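You operate a simulated robot arm through the tools that you are given. There is no shell and no other tool. Be economical: measure what you need, move in short steps, check, and stop when the job is done.

The job below is to be done with a simulated robot arm. You get a single attempt, and the scene is never put back.

TASK
Fetch the large jug and set it in the grey tray. Switch the blue cart brake off. Take the rag from the top of stand six and put it on the top of cabinet five. Open the right blue drawer. Any order will do. Set down upright: large jug.

Only the result counts: the job must be done as asked and must still hold three seconds after the hand-in. Knocking over, shifting, dropping, spilling or breaking anything else fails it.

THE ROBOT
A 7-joint arm with a fingered hand on a trunk, on a base that drives. Base frame: it is fixed to the floor where the robot stands at the start and does not move with it; the origin is under the middle of the robot, x ahead of it, y to its left, z up; the surface under the hand at the start is at about z = 840. Readings come in mm, rad, newtons and seconds.
With the tool pointing down near the work surface it reaches from about 280 to 740 mm from the robot's upright axis, wherever it stands. Its first joint turns from -2.897 to 2.897 rad. Places, roughly: blue cart brake [0, 2100, 700]; grey tray (26x31x8 cm) [300, -4100, 900]; large jug [500, 0, 1000]; rag (8x11x4 cm) [-3100, -3400, 700]; right blue drawer [-4100, 400, 1000]; top of cabinet five [-5700, -6600, 900]. Payload 4 kg.
Tool frame: the origin (TCP) lies between the finger pads and is the grasp point; the fingertips stand 26 mm ahead of it; z points along the fingers, y is the line along which they close. Largest opening 132 mm; the body of the gripper starts 73 mm behind the TCP. The gripper is a hand of 4 fingers: y runs from the thumb to the fingers, the wrist lies at [0, 0, -239] in the tool frame, and closing takes about 1.5 s.
Orientation is that of the tool frame in the base frame, as [roll, pitch, yaw] about the fixed x, y, z axes, in that order (R = Rz(yaw) Ry(pitch) Rx(roll)). With the fingers straight down and closing along the base's y, the tool's x points along the base's -x, its y along +y and its z along -z.

THE INTERFACE
- The arm moves only by the tool apply_moves. Its argument "deltas" is a list of rows, each a list of 7 numbers: the shift along the tool's x, y, z in mm, then the turn, a rotation vector about the tool's x, y, z in rad, then the finger opening in mm, from 0 to 132. In form: [[dx, dy, dz, ax, ay, az, fingers], ...]. A call has 1 to 10 rows; each row is the pose to reach, as a shift and turn from the pose commanded when the call began, along the tool's axes at that moment. A row lasts 0.2 s, in which the tool goes at most 50 mm and 0.15 rad; a call with a longer step from one row to the next is refused whole, and so is a gripper value outside its range. Where a pose cannot be reached the arm comes as near as it can. A force on the tool above 40 N (or 10 N above the force at the start of the call, whichever is more), or a blocked arm, ends the call early, and 0.2 s more pass. Each finger travels about 72 mm/s and halts on what it meets, pressing with about 33 N; the grip force reading is that of the motor and also rises with nothing between the fingers. The clock runs only during rows and for 0.2 s after the last one: add rows that repeat a pose to give the fingers time. It gives the time, the measured TCP pose, the force on the tool (base axes), the opening and the grip force at its end, in the units of the frame above (readings bear some noise), with the torque about the TCP (base axes, N m) and any sound that the robot's microphone picked up, and new pictures: "show" is both (left out), scene, wrist or none.
- Cameras (640 x 400 px; columns grow to the right, rows downward): "scene" is now at [21, 119.5, 1440.5]; the picture's right is [-0.37, -0.93, 0.00], its down [-0.55, 0.22, -0.80] and it looks along [0.75, -0.30, -0.60] (base axes); focal length 269 px, centre (320, 200). "wrist" rides on the gripper at [68, 2, -97] in the tool frame; the picture's right is [-0.03, 1.00, 0.00], its down [-0.82, -0.02, -0.58] and it looks along [-0.58, -0.01, 0.82] (tool axes); focal length 270 px, centre (320, 200). There is no depth. A picture from a camera that has moved, and an enlarged one, comes with that camera's place and axes in the base frame and with its lens.
- move_column(by): slides the trunk up (or, below 0, down) by that many mm; the arm and the scene camera ride with it, the base frame stays. It gives what a move gives, with no picture.
- steer(legs): drives the robot by 1 to 6 legs, each [ahead, turn to the left] in mm and rad, along the robot's own axes; the way and the turn of a leg run together, so that a leg with both is an arc; at most 1500 mm and 3.142 rad a leg. The arm and the cameras ride along, it lands a little off, and it stops where it bumps. It gives what a move gives, and a new picture of the scene camera.
- preshape(shape): the hand has 4 fingers and takes this shape, open, in about a second: jaw (thumb against the fingers, like two jaws); tri (thumb and two fingers); tip (a fingertip pinch); poke (one finger out to press); point (the index stretched); flat (the hand flat); cup (the hand cupped); fist (a fist). The gripper value then closes the fingers along that shape, each until it touches; the sizes above hold for jaw. It gives what a move gives, with no picture.
- aim_head(pan, tilt): turns the head with the scene camera to pan (to the left, within 2.705 rad either way) and tilt (down, from -0.506 to 1.204), counted from straight ahead of the robot. It gives what a move gives, and a new picture of the scene camera.
- zoom(camera, box): a new picture of the part [left, top, right, bottom] of that camera's present view, enlarged. It takes no simulated time.
- job_done(): hands the job in; it is judged then, once.

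Work in short steps. Places have to be worked out from the pictures, the camera data and where the tool is seen: move nearer, look again, correct. Check each grasp and each placing, and mend what went wrong. You have 165 turns and 260 pictures in all, those below and enlarged ones among them. Open the gripper and draw the arm clear of the work before you hand the job in, unless the task says otherwise.

The tools are called after "Emit:" as name(argument=value, ...) on one line, values as JSON. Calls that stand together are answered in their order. apply_moves: Moves the arm, as the interface text tells. Its arguments: {"type":"object","properties":{"deltas":{"type":"array","items":{"type":"array","items":{"type":"number"}}},"show":{"type":"string","enum":["both","scene","wrist","none"]}},"required":["deltas"]} The other tools are called the same way: move_column (by) slides the trunk up or down; preshape (shape) gives the hand a shape; steer (legs) drives the base; aim_head (pan, tilt) turns the head that bears the scene camera; zoom (camera, box) takes an enlarged picture of a part of a camera's view; job_done () hands the job in.

At the start:

```text
time: 0.0
tool_pos: [469.5, -59.9, 1121.8]
tool_rot: [3.141, -0.001, 3.141]
ft_force: [0.7, -0.7, 0.0]
moment: [-0.02, 0.01, 0.0]
opening: 131.9
grasp_force: 0.0
shape: jaw
trunk travel left (down, up): [-400.0, 190.0]
robot x, y, heading: [0.6, 3.6, 0.002]
head pan, tilt: [-0.377, 0.639]
```

scene: 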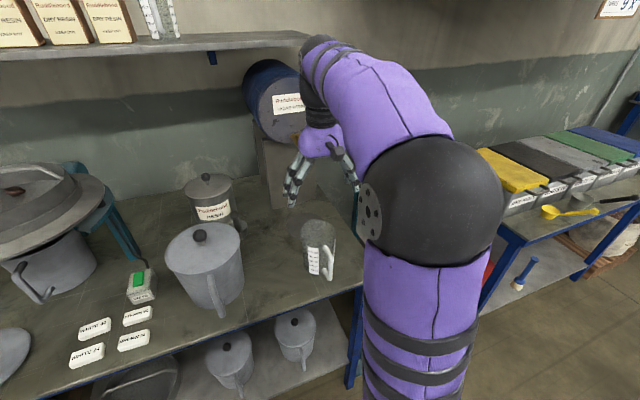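
wrist: 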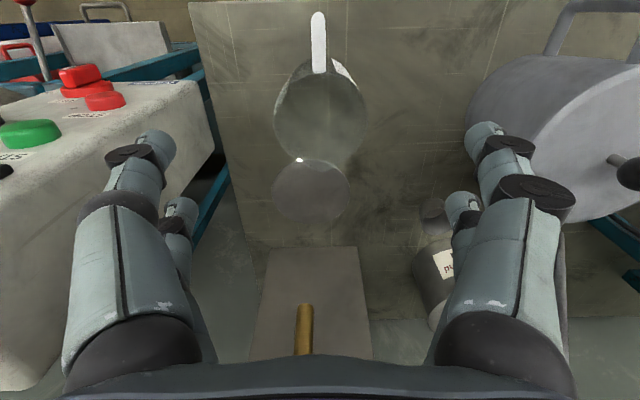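

I'll zoom in on the bench to see which vessel is the large jug and read any labels.

Emit:
zoom(camera="scene", box=[60, 140, 380, 380])

Emit:
aim_head(pan=0.3, tilt=0.6)

```text
1.67 times, centred on (220, 260) of scene
camera zoom: at [21.0, 119.5, 1440.5], right [-0.37, -0.93, 0.0], down [-0.55, 0.22, -0.8], along [0.75, -0.3, -0.6], focal length 448 px, centre (487, 100)
```

zoom: 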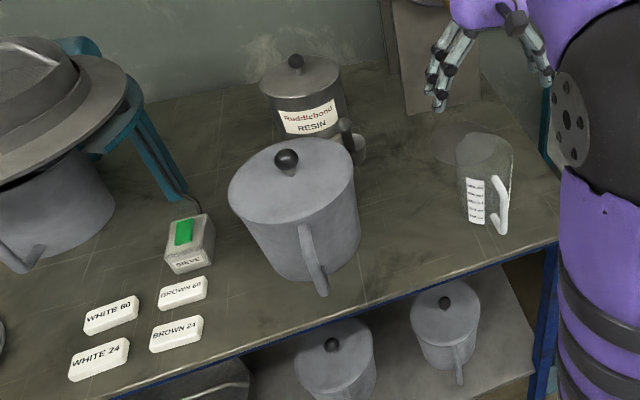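

```text
time: 1.1
tool_pos: [467.3, -59.5, 1122.5]
tool_rot: [3.14, 0.0, 3.141]
ft_force: [-0.7, 0.4, 0.1]
moment: [-0.02, -0.03, -0.01]
opening: 132.1
grasp_force: 0.2
shape: jaw
trunk travel left (down, up): [-400.0, 190.0]
robot x, y, heading: [-0.6, 0.6, -0.0]
head pan, tilt: [0.3, 0.6]
camera scene: at [24.4, 177.6, 1443.9], right [0.29, -0.96, 0.0], down [-0.54, -0.17, -0.82], along [0.79, 0.24, -0.57], focal length 269 px, centre (320, 200)
```

scene: 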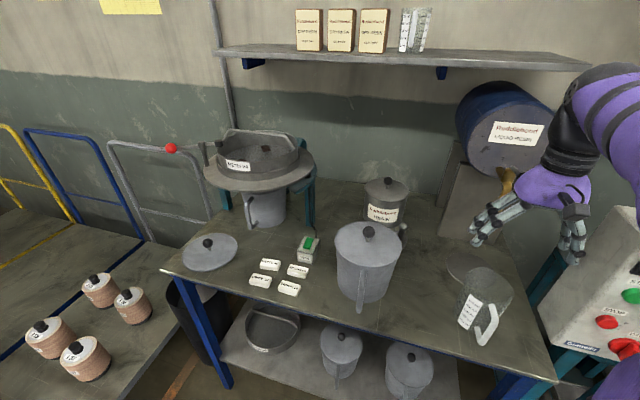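

Two candidates: a metal lidded pot and a glass measuring jug. I zoom in on both, and survey around for other jugs.

Emit:
zoom(camera="scene", box=[300, 160, 540, 400])

Emit:
aim_head(pan=-0.9, tilt=0.5)

Emit:
aim_head(pan=1.4, tilt=0.4)

Emit:
aim_head(pan=2.6, tilt=0.3)

Emit:
aim_head(pan=-1.9, tilt=0.3)

Emit:
aim_head(pan=-2.7, tilt=0.3)

```text
1.67 times, centred on (420, 280) of scene
camera zoom: at [24.4, 177.6, 1443.9], right [0.29, -0.96, 0.0], down [-0.54, -0.17, -0.82], along [0.79, 0.24, -0.57], focal length 448 px, centre (153, 67)
```

zoom: 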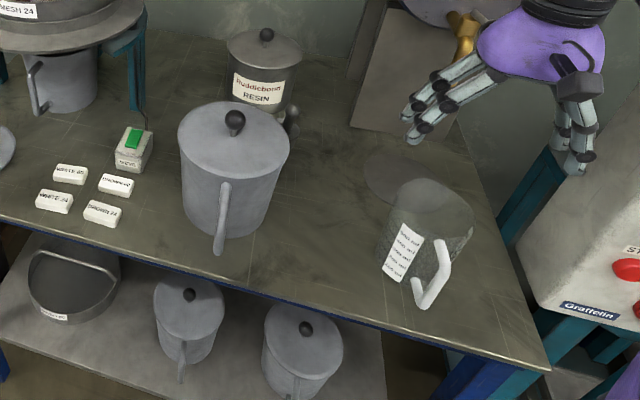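

```text
time: 2.5
tool_pos: [469.8, -59.4, 1123.9]
tool_rot: [3.141, 0.0, -3.141]
ft_force: [-0.7, -0.1, 1.1]
moment: [0.0, 0.02, 0.0]
opening: 132.0
grasp_force: 0.0
shape: jaw
trunk travel left (down, up): [-400.0, 190.0]
robot x, y, heading: [-0.5, -1.7, -0.001]
head pan, tilt: [-0.901, 0.499]
camera scene: at [-3.5, 80.3, 1453.0], right [-0.78, -0.62, 0.0], down [-0.3, 0.38, -0.88], along [0.55, -0.69, -0.48], focal length 269 px, centre (320, 200)
```

scene: 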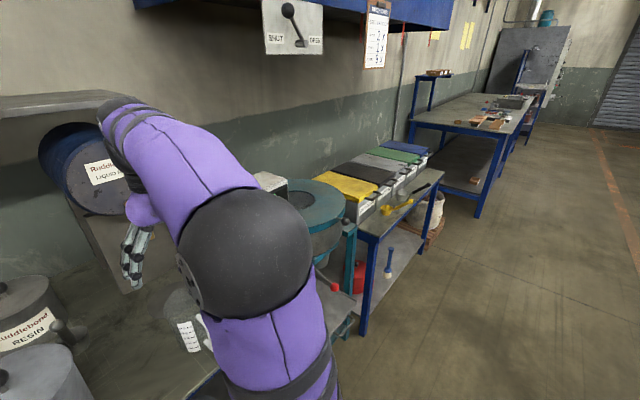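

```text
time: 4.6
tool_pos: [469.1, -60.4, 1122.9]
tool_rot: [-3.141, 0.0, -3.141]
ft_force: [-0.6, -0.5, 0.3]
moment: [0.02, 0.03, -0.01]
opening: 131.8
grasp_force: 0.0
shape: jaw
trunk travel left (down, up): [-400.0, 190.0]
robot x, y, heading: [1.1, -0.0, 0.004]
head pan, tilt: [1.4, 0.4]
camera scene: at [-44.3, 242.8, 1462.2], right [0.99, -0.17, 0.0], down [-0.07, -0.38, -0.92], along [0.16, 0.91, -0.39], focal length 269 px, centre (320, 200)
```

scene: 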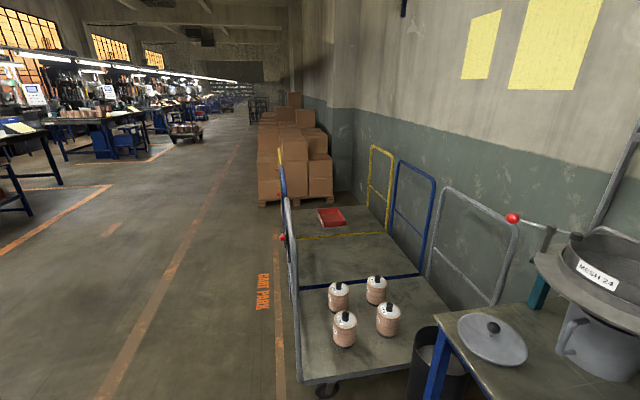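

```text
time: 6.0
tool_pos: [468.2, -59.5, 1121.6]
tool_rot: [3.141, -0.001, 3.14]
ft_force: [0.6, 0.4, -0.3]
moment: [-0.02, 0.0, 0.03]
opening: 132.1
grasp_force: 0.0
shape: jaw
trunk travel left (down, up): [-400.0, 190.0]
robot x, y, heading: [1.3, -0.9, -0.004]
head pan, tilt: [2.601, 0.3]
camera scene: at [-140.1, 199.7, 1471.4], right [0.52, 0.86, 0.0], down [0.25, -0.15, -0.96], along [-0.82, 0.49, -0.3], focal length 269 px, centre (320, 200)
```

scene: 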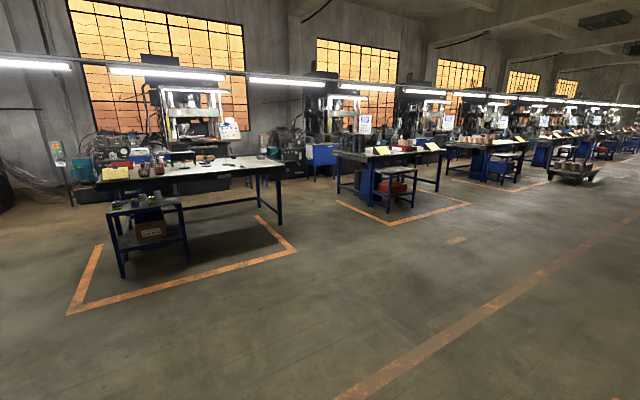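

```text
time: 9.6
tool_pos: [469.2, -59.2, 1123.6]
tool_rot: [3.141, 0.0, -3.141]
ft_force: [-0.1, -0.3, 0.6]
moment: [0.02, 0.02, 0.0]
opening: 132.0
grasp_force: 0.1
shape: jaw
trunk travel left (down, up): [-400.0, 190.0]
robot x, y, heading: [-0.9, 4.5, -0.001]
head pan, tilt: [-1.901, 0.3]
camera scene: at [-90.3, 63.2, 1471.4], right [-0.95, 0.32, 0.0], down [0.1, 0.28, -0.96], along [-0.31, -0.9, -0.3], focal length 269 px, centre (320, 200)
```

scene: 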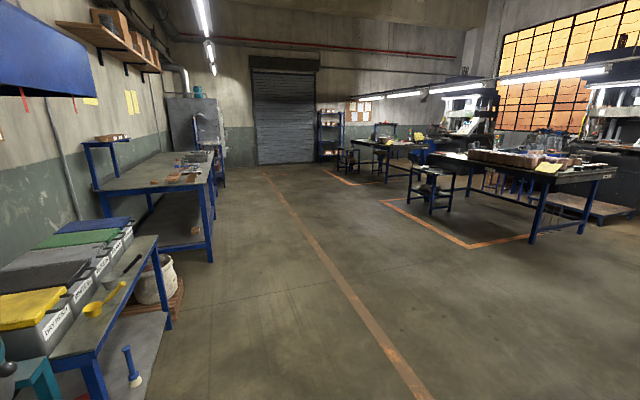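

```text
time: 10.7
tool_pos: [469.0, -59.4, 1122.7]
tool_rot: [-3.14, 0.002, 3.14]
ft_force: [0.5, 0.3, 0.4]
moment: [0.05, -0.03, 0.01]
opening: 132.2
grasp_force: 0.1
shape: jaw
trunk travel left (down, up): [-400.0, 190.0]
robot x, y, heading: [0.2, -0.5, 0.002]
head pan, tilt: [-2.7, 0.3]
camera scene: at [-144.5, 111.6, 1471.4], right [-0.43, 0.9, 0.0], down [0.27, 0.13, -0.96], along [-0.86, -0.41, -0.3], focal length 269 px, centre (320, 200)
```

scene: 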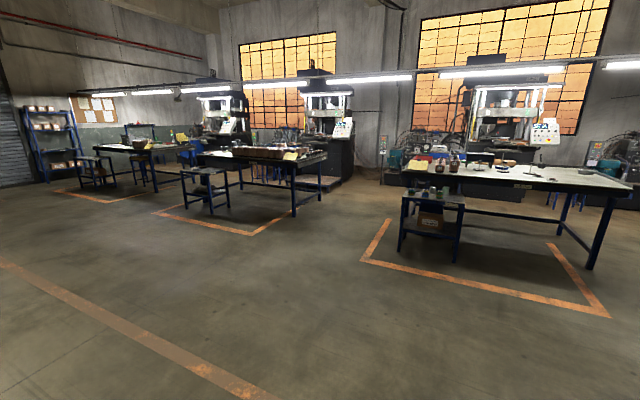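

The glass graduated jug (about 90 mm wide, at about [490, -62], rim z≈950) is the only jug the hand could span, and it lies closest to the given place. I lower the hand part way above it and check.

Emit:
apply_moves(deltas=[[-10, 0, 40, 0, 0, 0, 132], [-20, -2, 80, 0, 0, 0, 132], [-20, -2, 110, 0, 0, 0, 132]], show="wrist")

Emit:
aim_head(pan=-0.1, tilt=0.75)

```text
time: 11.5
tool_pos: [489.9, -63.0, 1011.8]
tool_rot: [-3.141, 0.0, -3.14]
ft_force: [0.0, -0.4, 0.3]
moment: [0.0, 0.02, -0.02]
opening: 131.9
grasp_force: 0.0
shape: jaw
trunk travel left (down, up): [-400.0, 190.0]
robot x, y, heading: [0.0, -3.4, -0.002]
head pan, tilt: [-2.7, 0.3]
camera wrist: at [421.7, -61.3, 1107.3], right [0.03, 1.0, 0.0], down [0.82, -0.02, 0.58], along [0.58, -0.01, -0.82], focal length 270 px, centre (320, 200)
```

wrist: 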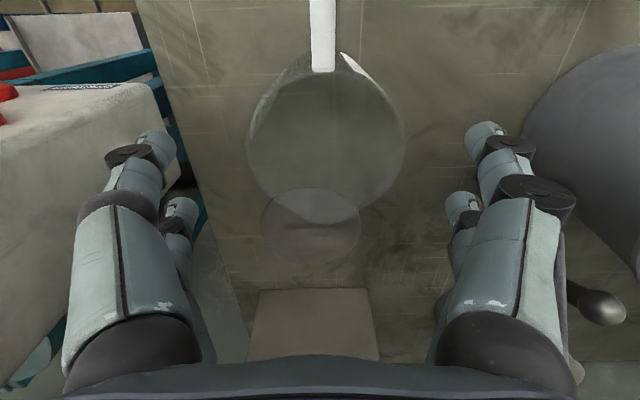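

```text
time: 13.8
tool_pos: [490.1, -62.4, 1011.9]
tool_rot: [3.141, 0.001, 3.141]
ft_force: [0.4, -0.4, 0.1]
moment: [0.0, 0.01, 0.0]
opening: 132.1
grasp_force: 0.0
shape: jaw
trunk travel left (down, up): [-400.0, 190.0]
robot x, y, heading: [0.8, -1.1, 0.001]
head pan, tilt: [-0.099, 0.75]
camera scene: at [22.4, 143.3, 1431.1], right [-0.1, -0.99, 0.0], down [-0.68, 0.07, -0.73], along [0.73, -0.07, -0.68], focal length 269 px, centre (320, 200)
```

scene: 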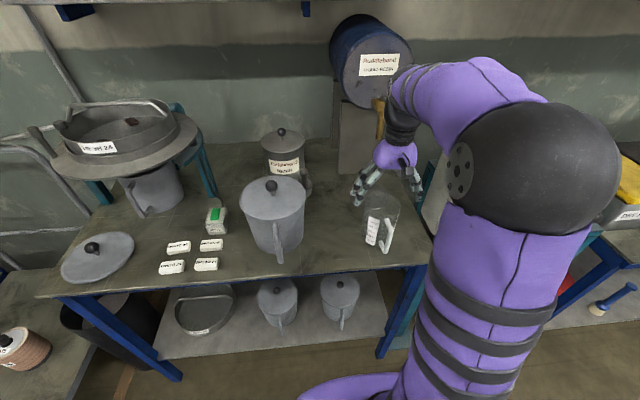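

The jug lies between the fingers; I zoom in to fix its rim height and x more exactly.

Emit:
zoom(camera="scene", box=[340, 140, 440, 260])

```text
3.33 times, centred on (390, 200) of scene
camera zoom: at [22.4, 143.3, 1431.1], right [-0.1, -0.99, 0.0], down [-0.68, 0.07, -0.73], along [0.73, -0.07, -0.68], focal length 896 px, centre (87, 200)
```

zoom: 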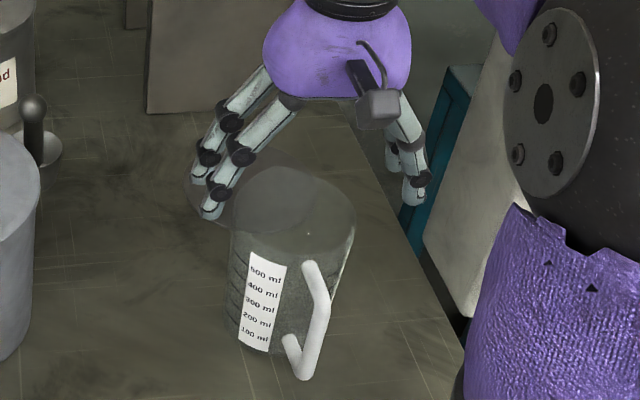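

Jug centre ≈[486, -61], rim z≈970. I go down to TCP z≈922 and close.

Emit:
apply_moves(deltas=[[3, 1, 45, 0, 0, 0, 132], [3, 1, 88, 0, 0, 0, 132], [3, 1, 88, 0, 0, 0, 132]], show="both")

```text
time: 14.6
tool_pos: [484.9, -60.6, 924.4]
tool_rot: [-3.141, 0.001, -3.142]
ft_force: [0.6, 0.8, 0.2]
moment: [0.01, 0.0, 0.0]
opening: 131.7
grasp_force: 0.1
shape: jaw
trunk travel left (down, up): [-400.0, 190.0]
robot x, y, heading: [-2.5, -1.4, -0.001]
head pan, tilt: [-0.099, 0.75]
camera scene: at [22.6, 143.3, 1431.1], right [-0.1, -1.0, 0.0], down [-0.68, 0.07, -0.73], along [0.73, -0.07, -0.68], focal length 269 px, centre (320, 200)
camera wrist: at [417.5, -59.5, 1020.3], right [0.03, 1.0, 0.0], down [0.82, -0.02, 0.58], along [0.58, -0.01, -0.82], focal length 270 px, centre (320, 200)
```

scene: 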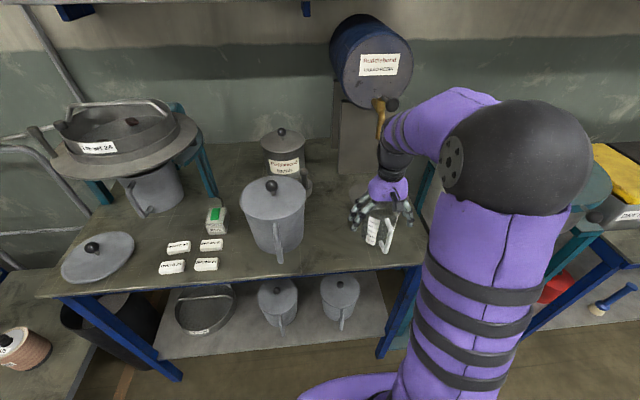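
wrist: 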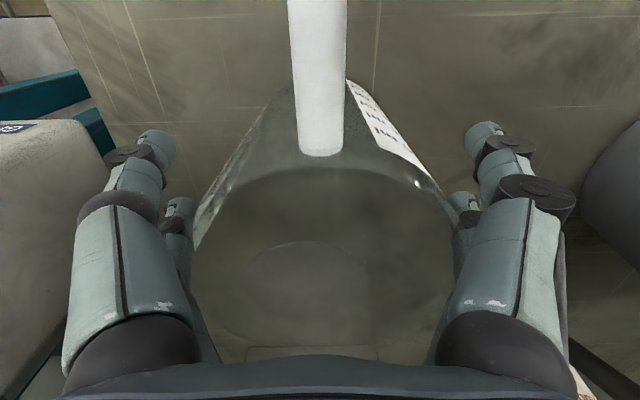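

Well centred (rim at about [483, -60, 958]). I go 10 mm lower and close.

Emit:
apply_moves(deltas=[[1, 0, 11, 0, 0, 0, 132], [1, 0, 11, 0, 0, 0, 100], [1, 0, 11, 0, 0, 0, 60], [1, 0, 11, 0, 0, 0, 40], [1, 0, 11, 0, 0, 0, 40], [1, 0, 11, 0, 0, 0, 40], [1, 0, 11, 0, 0, 0, 40], [1, 0, 11, 0, 0, 0, 40]], show="wrist")

```text
time: 16.4
tool_pos: [484.7, -60.1, 915.0]
tool_rot: [3.141, 0.004, 3.141]
ft_force: [6.4, 1.8, 24.3]
moment: [-0.08, 0.05, 0.06]
opening: 63.1
grasp_force: 33.6
shape: jaw
trunk travel left (down, up): [-400.0, 190.0]
robot x, y, heading: [-0.6, 1.9, 0.002]
head pan, tilt: [-0.099, 0.75]
camera wrist: at [416.7, -59.1, 1011.2], right [0.03, 1.0, 0.0], down [0.81, -0.02, 0.58], along [0.58, -0.02, -0.81], focal length 270 px, centre (320, 200)
```

wrist: 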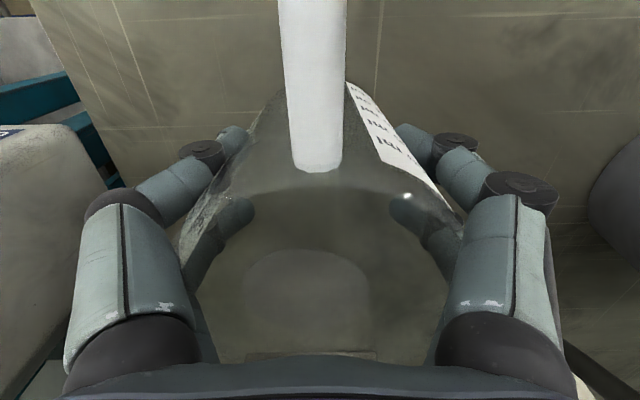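

The grip reads 33 N at 63 mm. I lift gently to check the hold.

Emit:
apply_moves(deltas=[[0, 0, -15, 0, 0, 0, 40], [0, 0, -40, 0, 0, 0, 40], [0, 0, -80, 0, 0, 0, 40], [0, 0, -80, 0, 0, 0, 40]], show="both")

```text
time: 17.4
tool_pos: [483.7, -60.7, 993.6]
tool_rot: [3.14, 0.0, -3.141]
ft_force: [-0.6, 0.1, -0.4]
moment: [0.02, -0.05, 0.04]
opening: 63.5
grasp_force: 32.8
shape: jaw
trunk travel left (down, up): [-400.0, 190.0]
robot x, y, heading: [2.5, 2.1, 0.002]
head pan, tilt: [-0.099, 0.75]
camera scene: at [22.3, 143.3, 1431.0], right [-0.1, -1.0, 0.0], down [-0.68, 0.07, -0.73], along [0.73, -0.07, -0.68], focal length 269 px, centre (320, 200)
camera wrist: at [415.9, -60.1, 1090.1], right [0.03, 1.0, 0.0], down [0.82, -0.02, 0.58], along [0.58, -0.01, -0.82], focal length 270 px, centre (320, 200)
```

scene: 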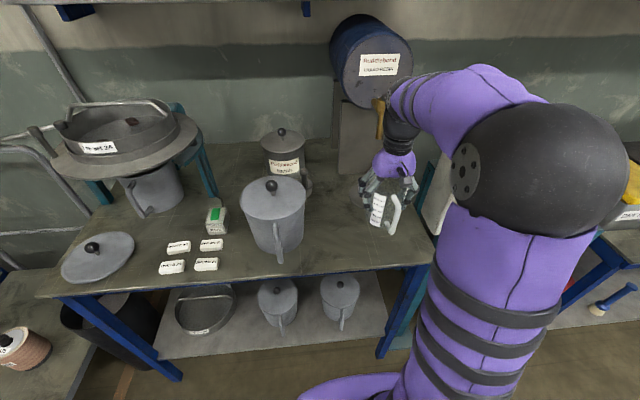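
wrist: 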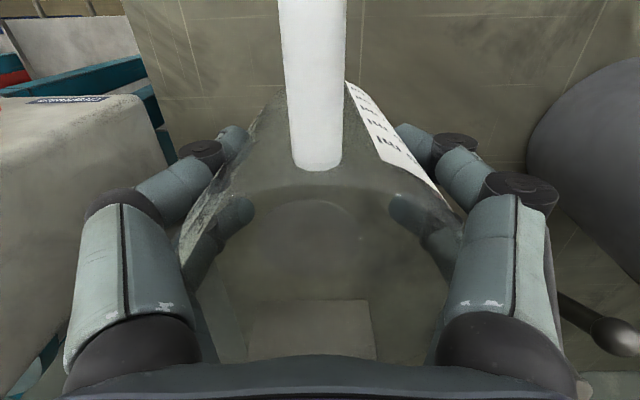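

The jug is held upright. I raise it higher, then back off, turn right and drive part way along the lane.

Emit:
apply_moves(deltas=[[0, 0, -40, 0, 0, 0, 40], [0, 0, -80, 0, 0, 0, 40], [0, 0, -120, 0, 0, 0, 40], [0, 0, -120, 0, 0, 0, 40]], show="none")

Emit:
steer(legs=[[-450, 0], [0, -1.571], [1500, 0], [1200, 0]])

Emit:
aim_head(pan=0.5, tilt=0.4)

```text
time: 18.4
tool_pos: [483.4, -60.8, 1115.6]
tool_rot: [-3.141, 0.0, 3.14]
ft_force: [-0.2, -0.3, -0.3]
moment: [-0.01, -0.01, 0.0]
opening: 63.1
grasp_force: 32.8
shape: jaw
trunk travel left (down, up): [-400.0, 190.0]
robot x, y, heading: [-1.5, -0.3, -0.001]
head pan, tilt: [-0.099, 0.75]
```

```text
time: 37.9
tool_pos: [-344.0, -3162.6, 1116.4]
tool_rot: [-3.141, 0.0, 1.619]
ft_force: [-1.1, -0.6, -0.2]
moment: [-0.02, -0.02, 0.0]
opening: 63.0
grasp_force: 32.6
shape: jaw
trunk travel left (down, up): [-400.0, 190.0]
robot x, y, heading: [-309.0, -2679.1, -1.523]
head pan, tilt: [-0.099, 0.75]
camera scene: at [-159.9, -2694.9, 1431.0], right [-1.0, 0.05, 0.0], down [0.04, 0.68, -0.73], along [-0.04, -0.73, -0.68], focal length 269 px, centre (320, 200)
```

scene: 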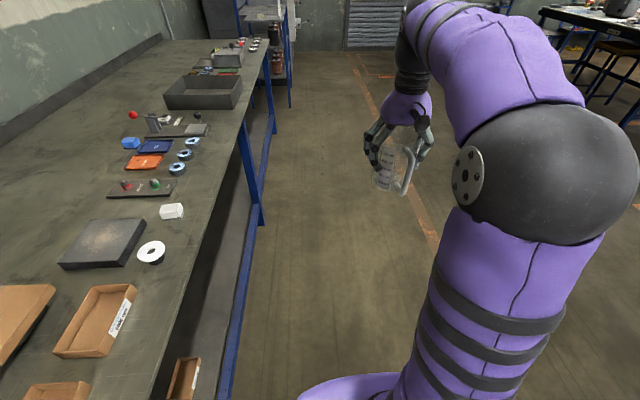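

```text
time: 38.9
tool_pos: [-343.9, -3164.2, 1114.3]
tool_rot: [3.141, 0.0, 1.619]
ft_force: [0.1, -0.2, -0.5]
moment: [-0.02, 0.05, 0.01]
opening: 63.1
grasp_force: 33.3
shape: jaw
trunk travel left (down, up): [-400.0, 190.0]
robot x, y, heading: [-303.4, -2676.3, -1.521]
head pan, tilt: [0.499, 0.4]
camera scene: at [-107.5, -2691.4, 1462.1], right [-0.86, -0.52, 0.0], down [-0.2, 0.33, -0.92], along [0.48, -0.79, -0.39], focal length 269 px, centre (320, 200)
```

scene: 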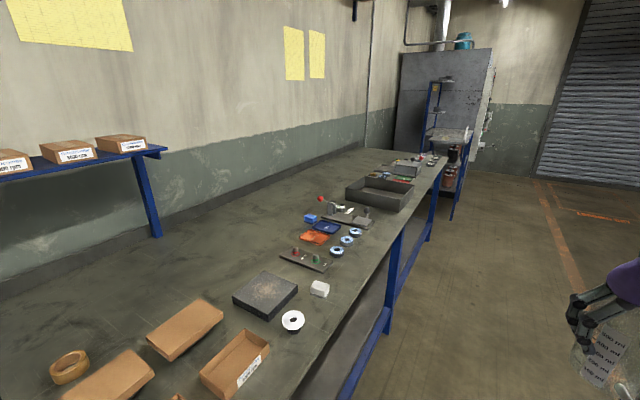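

The large grey tray sits near [370, -4190]. I drive on abreast of it and turn to face the bench.

Emit:
steer(legs=[[1480, 0], [0, 1.523]])

Emit:
aim_head(pan=0.1, tilt=0.8)

```text
time: 50.2
tool_pos: [255.7, -4227.7, 1114.4]
tool_rot: [3.141, 0.001, 3.115]
ft_force: [-0.5, -0.2, -1.8]
moment: [-0.03, 0.02, 0.01]
opening: 63.1
grasp_force: 32.9
shape: jaw
trunk travel left (down, up): [-400.0, 190.0]
robot x, y, heading: [-223.2, -4157.7, -0.024]
head pan, tilt: [0.499, 0.4]
camera scene: at [-201.3, -3959.9, 1462.2], right [0.46, -0.89, 0.0], down [-0.35, -0.18, -0.92], along [0.82, 0.42, -0.39], focal length 269 px, centre (320, 200)
```

scene: 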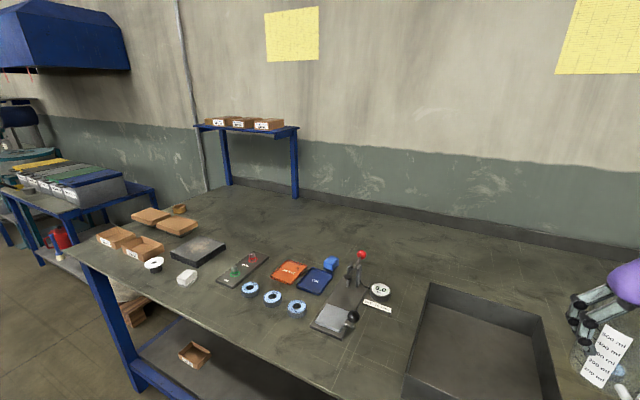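

```text
time: 51.1
tool_pos: [254.0, -4229.5, 1114.8]
tool_rot: [-3.141, 0.001, 3.116]
ft_force: [-0.3, 0.4, -1.1]
moment: [0.02, -0.01, 0.02]
opening: 62.5
grasp_force: 33.1
shape: jaw
trunk travel left (down, up): [-400.0, 190.0]
robot x, y, heading: [-226.5, -4158.7, -0.024]
head pan, tilt: [0.099, 0.799]
camera scene: at [-203.2, -3996.1, 1427.1], right [0.07, -1.0, 0.0], down [-0.71, -0.05, -0.7], along [0.7, 0.05, -0.72], focal length 269 px, centre (320, 200)
```

scene: 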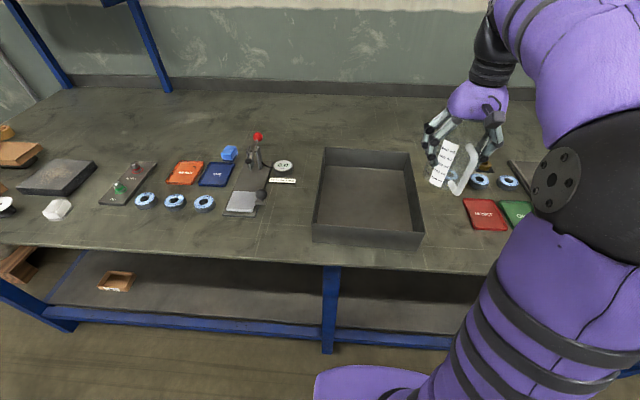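

The tray centre is about [330, -4100]. I carry the jug over it at the present height and look with both cameras.

Emit:
apply_moves(deltas=[[-20, 40, 0, 0, 0, 0, 40], [-40, 80, 0, 0, 0, 0, 40], [-73, 115, 0, 0, 0, 0, 40], [-73, 131, 0, 0, 0, 0, 40], [-73, 131, 0, 0, 0, 0, 40]], show="both")

```text
time: 52.3
tool_pos: [333.0, -4098.4, 1115.2]
tool_rot: [-3.141, 0.0, 3.114]
ft_force: [-0.5, 0.0, -0.8]
moment: [0.0, 0.0, -0.01]
opening: 62.8
grasp_force: 33.0
shape: jaw
trunk travel left (down, up): [-400.0, 190.0]
robot x, y, heading: [-231.5, -4154.9, -0.022]
head pan, tilt: [0.099, 0.799]
camera scene: at [-203.4, -3996.0, 1427.0], right [0.07, -1.0, 0.0], down [-0.71, -0.05, -0.7], along [0.7, 0.05, -0.72], focal length 269 px, centre (320, 200)
camera wrist: at [265.1, -4095.8, 1210.6], right [0.05, 1.0, 0.0], down [0.82, -0.04, 0.58], along [0.58, -0.03, -0.82], focal length 270 px, centre (320, 200)
```

scene: 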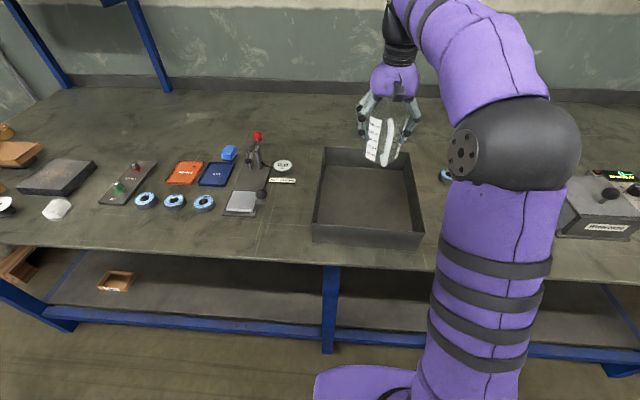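
wrist: 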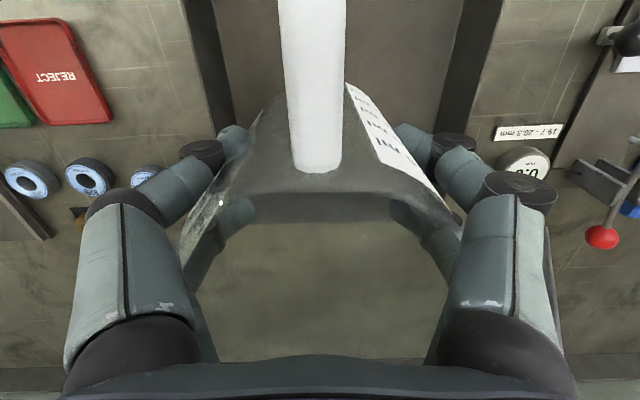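

The far wall is at x≈505 and the floor near 850, so the tray centre is about [350, -4087]. I shift slightly and lower to just above the floor.

Emit:
apply_moves(deltas=[[-18, 10, 20, 0, 0, 0, 40], [-18, 10, 65, 0, 0, 0, 40], [-18, 10, 110, 0, 0, 0, 40], [-18, 10, 150, 0, 0, 0, 40], [-18, 10, 165, 0, 0, 0, 40], [-18, 10, 165, 0, 0, 0, 40]], show="both")

```text
time: 53.7
tool_pos: [351.2, -4090.3, 950.4]
tool_rot: [3.14, -0.001, 3.116]
ft_force: [0.8, -0.6, 0.9]
moment: [-0.07, -0.01, 0.03]
opening: 62.7
grasp_force: 33.0
shape: jaw
trunk travel left (down, up): [-400.0, 190.0]
robot x, y, heading: [-226.2, -4151.9, -0.024]
head pan, tilt: [0.099, 0.799]
camera scene: at [-203.3, -3996.1, 1427.1], right [0.07, -1.0, 0.0], down [-0.72, -0.05, -0.7], along [0.7, 0.05, -0.72], focal length 269 px, centre (320, 200)
camera wrist: at [283.2, -4086.1, 1045.9], right [0.05, 1.0, 0.0], down [0.81, -0.04, 0.58], along [0.58, -0.03, -0.82], focal length 270 px, centre (320, 200)
```

scene: 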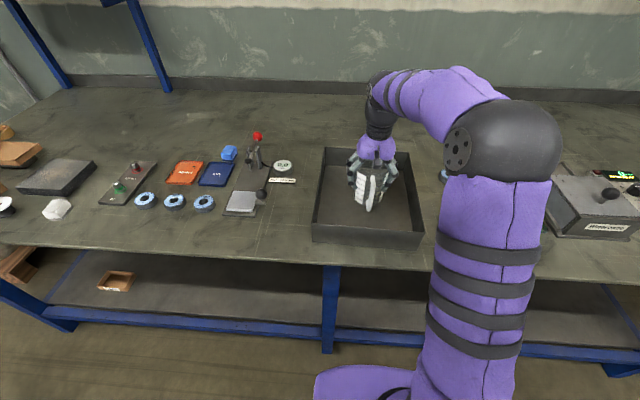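
wrist: 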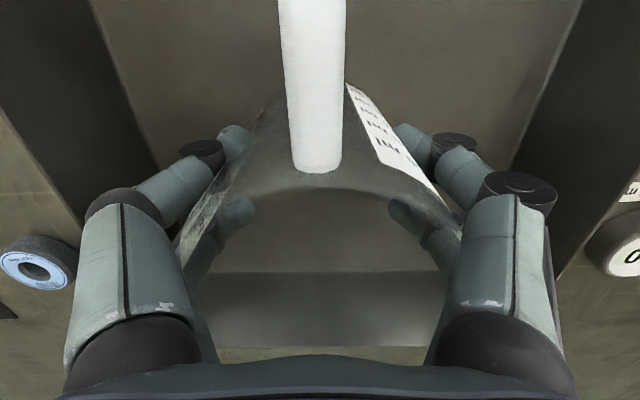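

Centred inside the tray with room all round. I lower in small steps until contact shows on the force reading.

Emit:
apply_moves(deltas=[[0, 0, 6, 0, 0, 0, 40], [0, 0, 12, 0, 0, 0, 40], [0, 0, 17, 0, 0, 0, 40], [0, 0, 21, 0, 0, 0, 40], [0, 0, 24, 0, 0, 0, 40], [0, 0, 24, 0, 0, 0, 40]], show="none")

```text
time: 54.2
tool_pos: [350.7, -4088.6, 949.6]
tool_rot: [3.141, 0.016, 3.115]
ft_force: [-2.5, -1.0, 18.4]
moment: [-0.18, 0.9, 0.01]
opening: 62.7
grasp_force: 33.0
shape: jaw
trunk travel left (down, up): [-400.0, 190.0]
robot x, y, heading: [-227.0, -4156.7, -0.025]
head pan, tilt: [0.099, 0.799]
stopped in row 2: the force on the tool passed its limit at 46 N (the readings are from after the stop); the commanded pose is now the measured one
```

Contact occurs at z≈950, so the floor is near 875 here. I look closely before releasing.

Emit:
zoom(camera="scene", box=[300, 130, 440, 260])

Emit:
zoom(camera="wrist", box=[100, 0, 540, 400])

```text
3.08 times, centred on (370, 195) of scene
camera zoom: at [-205.1, -3996.3, 1427.2], right [0.07, -1.0, 0.0], down [-0.71, -0.05, -0.7], along [0.7, 0.05, -0.72], focal length 827 px, centre (166, 215)
```

zoom: 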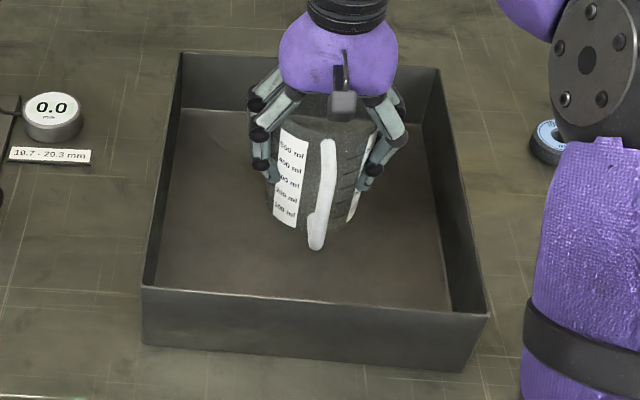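

```text
1.00 times, centred on (320, 200) of wrist (not enlarged: the box is as wide or as high as the picture)
camera zoom: at [282.0, -4086.1, 1044.5], right [0.05, 1.0, 0.0], down [0.81, -0.04, 0.59], along [0.59, -0.03, -0.81], focal length 270 px, centre (320, 200)
```

zoom: 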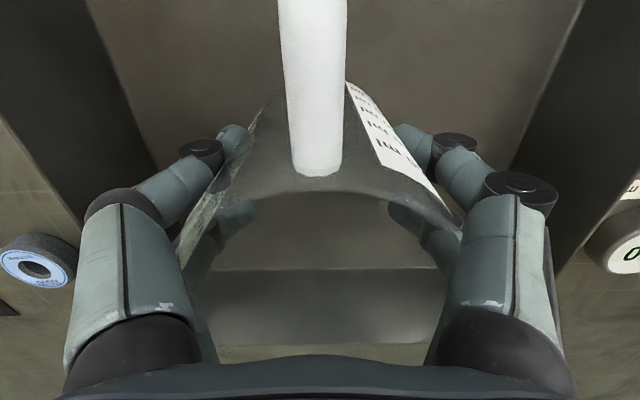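

The jug stands on the tray floor. I release and withdraw upward.

Emit:
apply_moves(deltas=[[0, 0, 0, 0, 0, 0, 75], [0, 0, 0, 0, 0, 0, 90], [0, 0, 0, 0, 0, 0, 110], [0, 0, 0, 0, 0, 0, 132], [0, 0, 0, 0, 0, 0, 132], [0, 0, 0, 0, 0, 0, 132]], show="wrist")

Emit:
apply_moves(deltas=[[0, 0, -30, 0, 0, 0, 132], [0, 0, -75, 0, 0, 0, 132], [0, 0, -120, 0, 0, 0, 132], [0, 0, -165, 0, 0, 0, 132], [0, 0, -200, 0, 0, 0, 132]], show="both")

```text
time: 55.6
tool_pos: [351.5, -4088.5, 947.7]
tool_rot: [3.139, 0.012, 3.114]
ft_force: [4.7, 0.3, 18.7]
moment: [0.06, -0.01, 0.0]
opening: 131.5
grasp_force: 0.0
shape: jaw
trunk travel left (down, up): [-400.0, 190.0]
robot x, y, heading: [-226.3, -4154.9, -0.02]
head pan, tilt: [0.099, 0.799]
camera wrist: at [283.0, -4086.2, 1042.7], right [0.05, 1.0, 0.0], down [0.81, -0.04, 0.59], along [0.59, -0.03, -0.81], focal length 270 px, centre (320, 200)
```

wrist: 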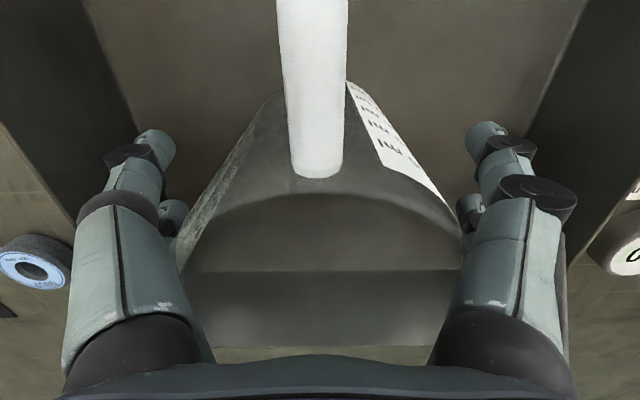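

```text
time: 56.8
tool_pos: [351.8, -4089.3, 1147.0]
tool_rot: [3.139, 0.012, 3.116]
ft_force: [0.5, -0.2, 0.1]
moment: [0.0, 0.0, 0.0]
opening: 131.9
grasp_force: 0.1
shape: jaw
trunk travel left (down, up): [-400.0, 190.0]
robot x, y, heading: [-229.0, -4155.5, -0.029]
head pan, tilt: [0.099, 0.799]
camera scene: at [-203.3, -3996.1, 1427.0], right [0.07, -1.0, 0.0], down [-0.72, -0.05, -0.7], along [0.7, 0.05, -0.72], focal length 269 px, centre (320, 200)
camera wrist: at [281.9, -4086.6, 1242.9], right [0.05, 1.0, 0.0], down [0.81, -0.04, 0.59], along [0.59, -0.03, -0.81], focal length 270 px, centre (320, 200)
```

scene: 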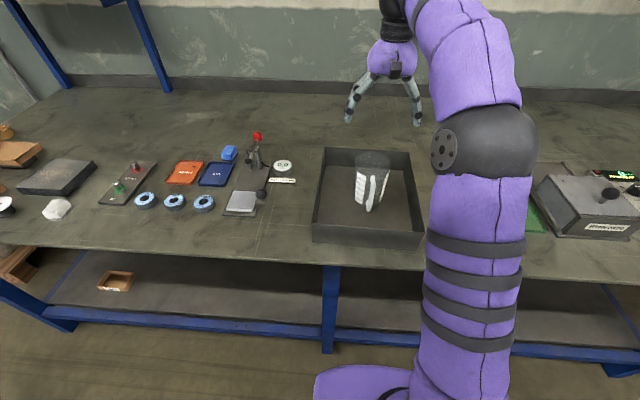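
wrist: 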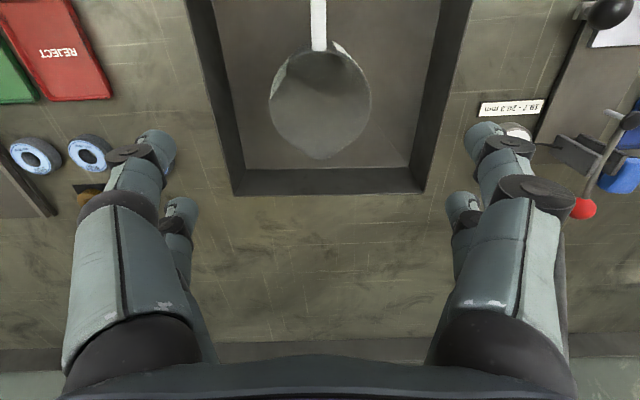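

The jug stands upright in the tray. I draw the arm in, turn around, and look toward stand six.

Emit:
apply_moves(deltas=[[50, 0, -20, 0, 0, 0, 132], [100, 0, -20, 0, 0, 0, 132], [140, 0, -20, 0, 0, 0, 132]], show="none")

Emit:
steer(legs=[[-300, 0], [0, 2.9]])

Emit:
aim_head(pan=0.2, tilt=0.25)

```text
refused: row 1 steps farther than a row can; nothing moved
```

```text
time: 66.5
tool_pos: [-1106.2, -4093.0, 1147.9]
tool_rot: [3.14, 0.012, -0.23]
ft_force: [0.3, 0.4, -0.8]
moment: [-0.01, -0.02, -0.04]
opening: 132.0
grasp_force: 0.0
shape: jaw
trunk travel left (down, up): [-400.0, 190.0]
robot x, y, heading: [-525.1, -4147.5, 2.909]
head pan, tilt: [0.099, 0.799]
camera scene: at [-583.7, -4299.8, 1427.0], right [0.13, 0.99, 0.0], down [0.71, -0.09, -0.7], along [-0.69, 0.09, -0.72], focal length 269 px, centre (320, 200)
```

scene: 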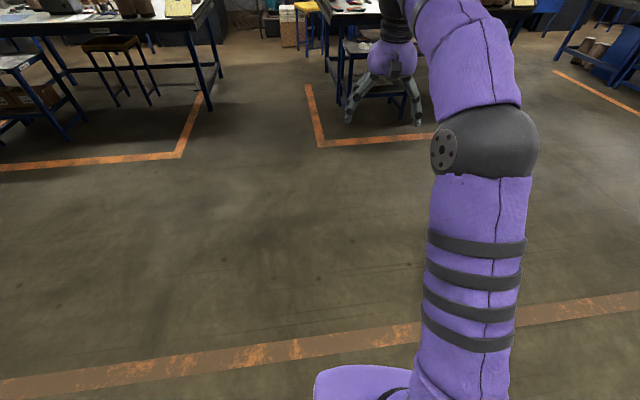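

```text
time: 67.5
tool_pos: [-1106.0, -4093.5, 1147.1]
tool_rot: [3.138, 0.012, -0.23]
ft_force: [-0.2, -0.1, 0.6]
moment: [-0.02, 0.0, -0.03]
opening: 131.9
grasp_force: 0.0
shape: jaw
trunk travel left (down, up): [-400.0, 190.0]
robot x, y, heading: [-525.4, -4146.6, 2.906]
head pan, tilt: [0.201, 0.25]
camera scene: at [-597.1, -4307.6, 1476.1], right [0.03, 1.0, 0.0], down [0.25, -0.01, -0.97], along [-0.97, 0.03, -0.25], focal length 269 px, centre (320, 200)
```

scene: 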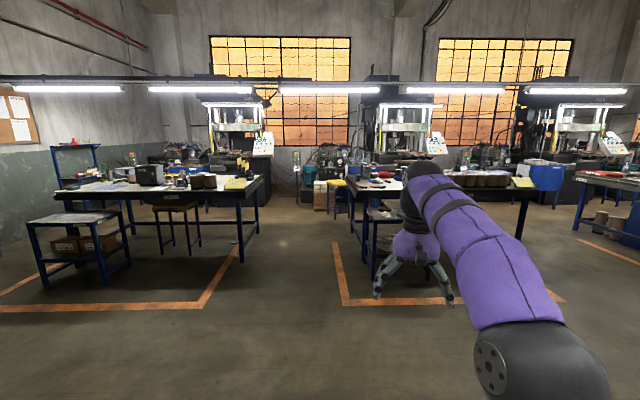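

The drive happened though the arm move was refused (row too long). Stand six should be near column 385–405; I tuck the arm, then drive toward it and face it.

Emit:
apply_moves(deltas=[[45, 0, -15, 0, 0, 0, 132], [90, 0, -20, 0, 0, 0, 132], [130, 0, -20, 0, 0, 0, 132], [170, 0, -20, 0, 0, 0, 132]], show="none")

Emit:
steer(legs=[[0, -0.163], [1000, 0], [850, 0], [0, 0.398]])

Emit:
aim_head(pan=0.1, tilt=0.6)

```text
time: 68.5
tool_pos: [-940.7, -4134.3, 1165.9]
tool_rot: [3.14, 0.013, -0.232]
ft_force: [-0.3, -0.3, 0.8]
moment: [0.01, 0.01, -0.04]
opening: 131.8
grasp_force: 0.0
shape: jaw
trunk travel left (down, up): [-400.0, 190.0]
robot x, y, heading: [-524.4, -4147.6, 2.915]
head pan, tilt: [0.201, 0.25]
```

```text
time: 79.8
tool_pos: [-2654.3, -3525.0, 1166.3]
tool_rot: [3.14, 0.013, -0.002]
ft_force: [0.1, -0.3, 0.3]
moment: [0.0, 0.0, 0.01]
opening: 132.0
grasp_force: 0.1
shape: jaw
trunk travel left (down, up): [-400.0, 190.0]
robot x, y, heading: [-2247.4, -3439.6, -3.136]
head pan, tilt: [0.201, 0.25]
camera scene: at [-2279.2, -3614.3, 1476.1], right [-0.2, 0.98, 0.0], down [0.24, 0.05, -0.97], along [-0.95, -0.2, -0.25], focal length 269 px, centre (320, 200)
```

scene: 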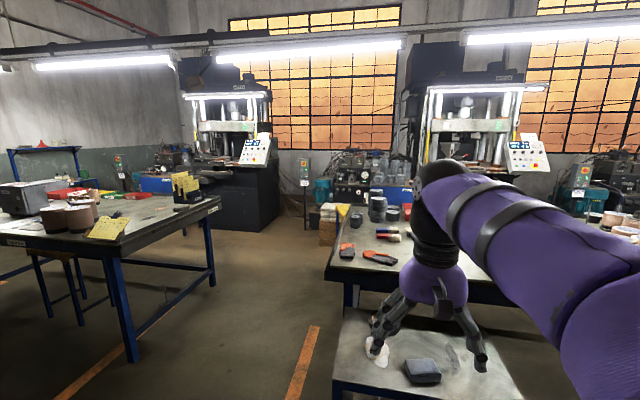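

```text
time: 80.7
tool_pos: [-2654.3, -3524.3, 1166.0]
tool_rot: [3.139, 0.011, -0.001]
ft_force: [-0.1, -0.2, 0.2]
moment: [-0.01, -0.02, -0.02]
opening: 132.0
grasp_force: 0.0
shape: jaw
trunk travel left (down, up): [-400.0, 190.0]
robot x, y, heading: [-2249.2, -3443.5, -3.14]
head pan, tilt: [0.099, 0.6]
camera scene: at [-2275.7, -3604.5, 1444.0], right [-0.1, 0.99, 0.0], down [0.56, 0.06, -0.83], along [-0.82, -0.08, -0.56], focal length 269 px, centre (320, 200)
```

scene: 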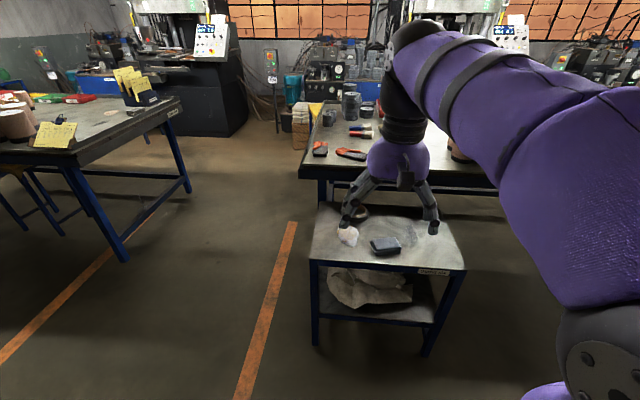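

The stand is in view with a white item and a dark block on it. I zoom in to read its label and identify the rag.

Emit:
zoom(camera="scene", box=[300, 190, 480, 320])

Emit:
zoom(camera="wrist", box=[0, 0, 640, 400])

```text
3.08 times, centred on (390, 255) of scene
camera zoom: at [-2275.7, -3604.5, 1444.0], right [-0.1, 0.99, 0.0], down [0.56, 0.06, -0.83], along [-0.82, -0.08, -0.56], focal length 827 px, centre (105, 31)
```

zoom: 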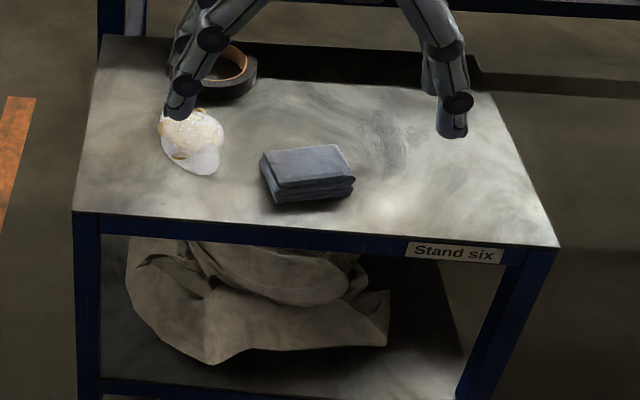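

```text
1.00 times, centred on (320, 200) of wrist (not enlarged: the box is as wide or as high as the picture)
camera zoom: at [-2584.0, -3526.3, 1260.4], right [-0.03, -1.0, 0.0], down [-0.81, 0.02, 0.59], along [-0.59, 0.01, -0.81], focal length 270 px, centre (320, 200)
```

zoom: 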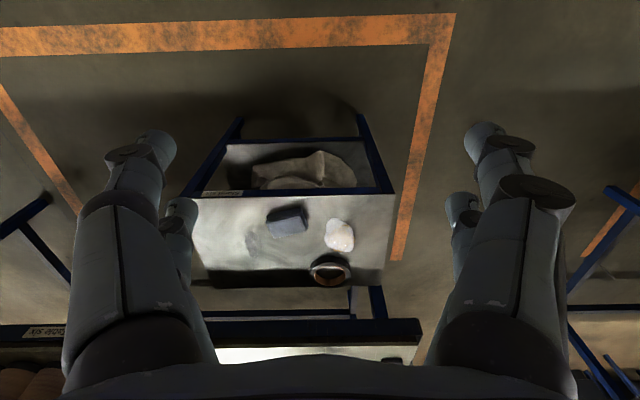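

Stand six confirmed; the rag is the folded grey cloth at about [-2988, -3443, 775]. I drive 200 mm nearer and move the hand above it.

Emit:
steer(legs=[[200, 0]])

Emit:
apply_moves(deltas=[[-40, -20, 0, 0, 0, 0, 132], [-80, -45, 0, 0, 0, 0, 132], [-110, -75, 20, 0, 0, 0, 132], [-120, -80, 60, 0, 0, 0, 132], [-120, -80, 100, 0, 0, 0, 132], [-120, -80, 140, 0, 0, 0, 132], [-120, -80, 180, 0, 0, 0, 132]], show="both")

```text
time: 82.2
tool_pos: [-2854.2, -3524.2, 1165.5]
tool_rot: [3.14, 0.013, -0.001]
ft_force: [0.2, -0.3, -1.5]
moment: [-0.01, 0.02, 0.0]
opening: 131.8
grasp_force: 0.1
shape: jaw
trunk travel left (down, up): [-400.0, 190.0]
robot x, y, heading: [-2446.8, -3438.9, -3.142]
head pan, tilt: [0.099, 0.6]
camera scene: at [-2475.0, -3604.8, 1443.9], right [-0.1, 0.99, 0.0], down [0.56, 0.06, -0.82], along [-0.82, -0.08, -0.57], focal length 269 px, centre (320, 200)
```

scene: 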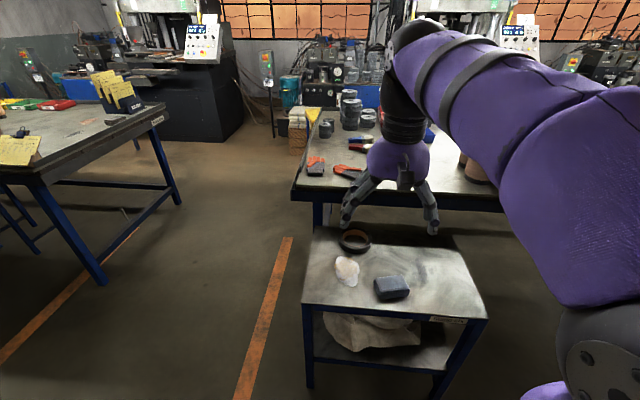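

```text
time: 83.8
tool_pos: [-2976.6, -3443.0, 984.5]
tool_rot: [3.141, 0.014, -0.001]
ft_force: [0.6, -0.2, 0.2]
moment: [0.03, 0.02, 0.0]
opening: 131.9
grasp_force: 0.0
shape: jaw
trunk travel left (down, up): [-400.0, 190.0]
robot x, y, heading: [-2448.9, -3439.4, -3.141]
head pan, tilt: [0.099, 0.6]
camera scene: at [-2475.0, -3604.7, 1443.9], right [-0.1, 0.99, 0.0], down [0.56, 0.06, -0.82], along [-0.82, -0.08, -0.57], focal length 269 px, centre (320, 200)
camera wrist: at [-2906.7, -3445.2, 1079.7], right [-0.03, -1.0, 0.0], down [-0.81, 0.02, 0.59], along [-0.59, 0.01, -0.81], focal length 270 px, centre (320, 200)
```

scene: 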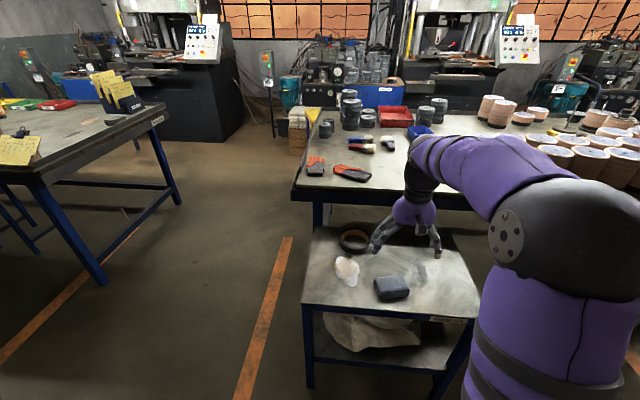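
wrist: 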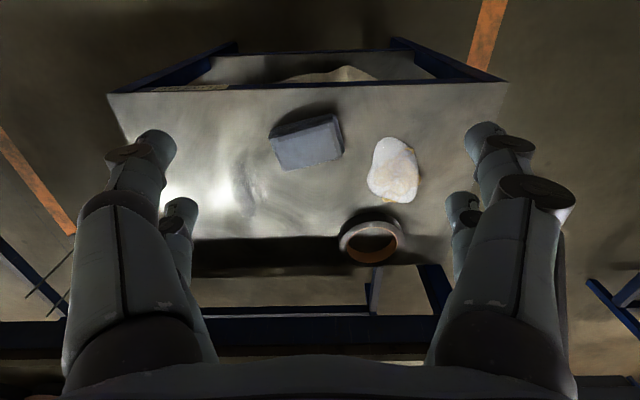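

Triangulating puts the rag at about [-3084, -3420, 673], rotated ~15°. I lower the trunk 150 mm, then move above it turning the hand to close across its short side.

Emit:
move_column(by=-150)

Emit:
apply_moves(deltas=[[-15, -3, 0, 0, 0, 0.145, 132], [-30, -6, 0, 0, 0, 0.29, 132], [-45, -9, 0, 0, 0, 0.435, 132], [-60, -12, 0, 0, 0, 0.58, 132], [-75, -15, 0, 0, 0, 0.725, 132], [-90, -18, 0, 0, 0, 0.87, 132], [-100, -21, 0, 0, 0, 1.015, 132], [-107, -23, 0, 0, 0, 1.16, 132], [-107, -23, 0, 0, 0, 1.31, 132], [-107, -23, 0, 0, 0, 1.31, 132]], show="both")

```text
time: 85.6
tool_pos: [-2977.0, -3443.8, 834.5]
tool_rot: [3.14, 0.013, -0.001]
ft_force: [-0.4, 0.0, -0.6]
moment: [0.01, 0.02, 0.02]
opening: 132.1
grasp_force: 0.0
shape: jaw
trunk travel left (down, up): [-250.0, 340.0]
robot x, y, heading: [-2443.3, -3442.0, -3.138]
head pan, tilt: [0.099, 0.6]
```

```text
time: 87.8
tool_pos: [-3083.0, -3420.2, 834.5]
tool_rot: [3.128, 0.0, -1.315]
ft_force: [-0.8, 0.2, 0.8]
moment: [0.02, 0.02, -0.01]
opening: 132.0
grasp_force: 0.1
shape: jaw
trunk travel left (down, up): [-250.0, 340.0]
robot x, y, heading: [-2449.8, -3440.8, -3.146]
head pan, tilt: [0.099, 0.6]
camera scene: at [-2475.0, -3604.8, 1293.9], right [-0.1, 0.99, 0.0], down [0.56, 0.06, -0.82], along [-0.82, -0.08, -0.57], focal length 269 px, centre (320, 200)
camera wrist: at [-3066.1, -3487.0, 931.8], right [-0.97, -0.23, 0.01], down [-0.18, 0.8, 0.58], along [-0.14, 0.56, -0.82], focal length 270 px, centre (320, 200)
```

scene: 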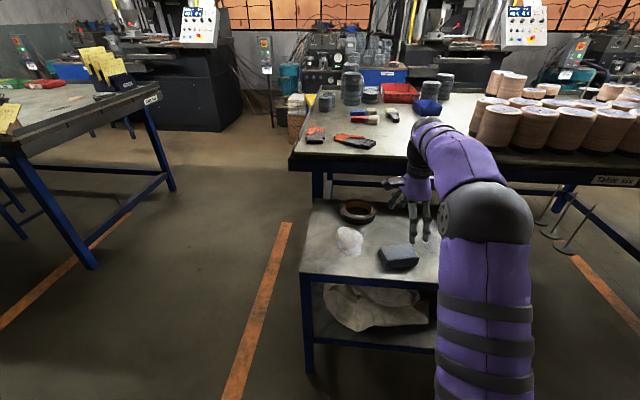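
wrist: 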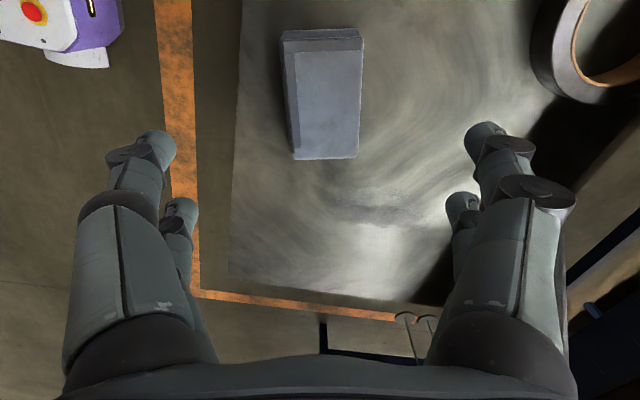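

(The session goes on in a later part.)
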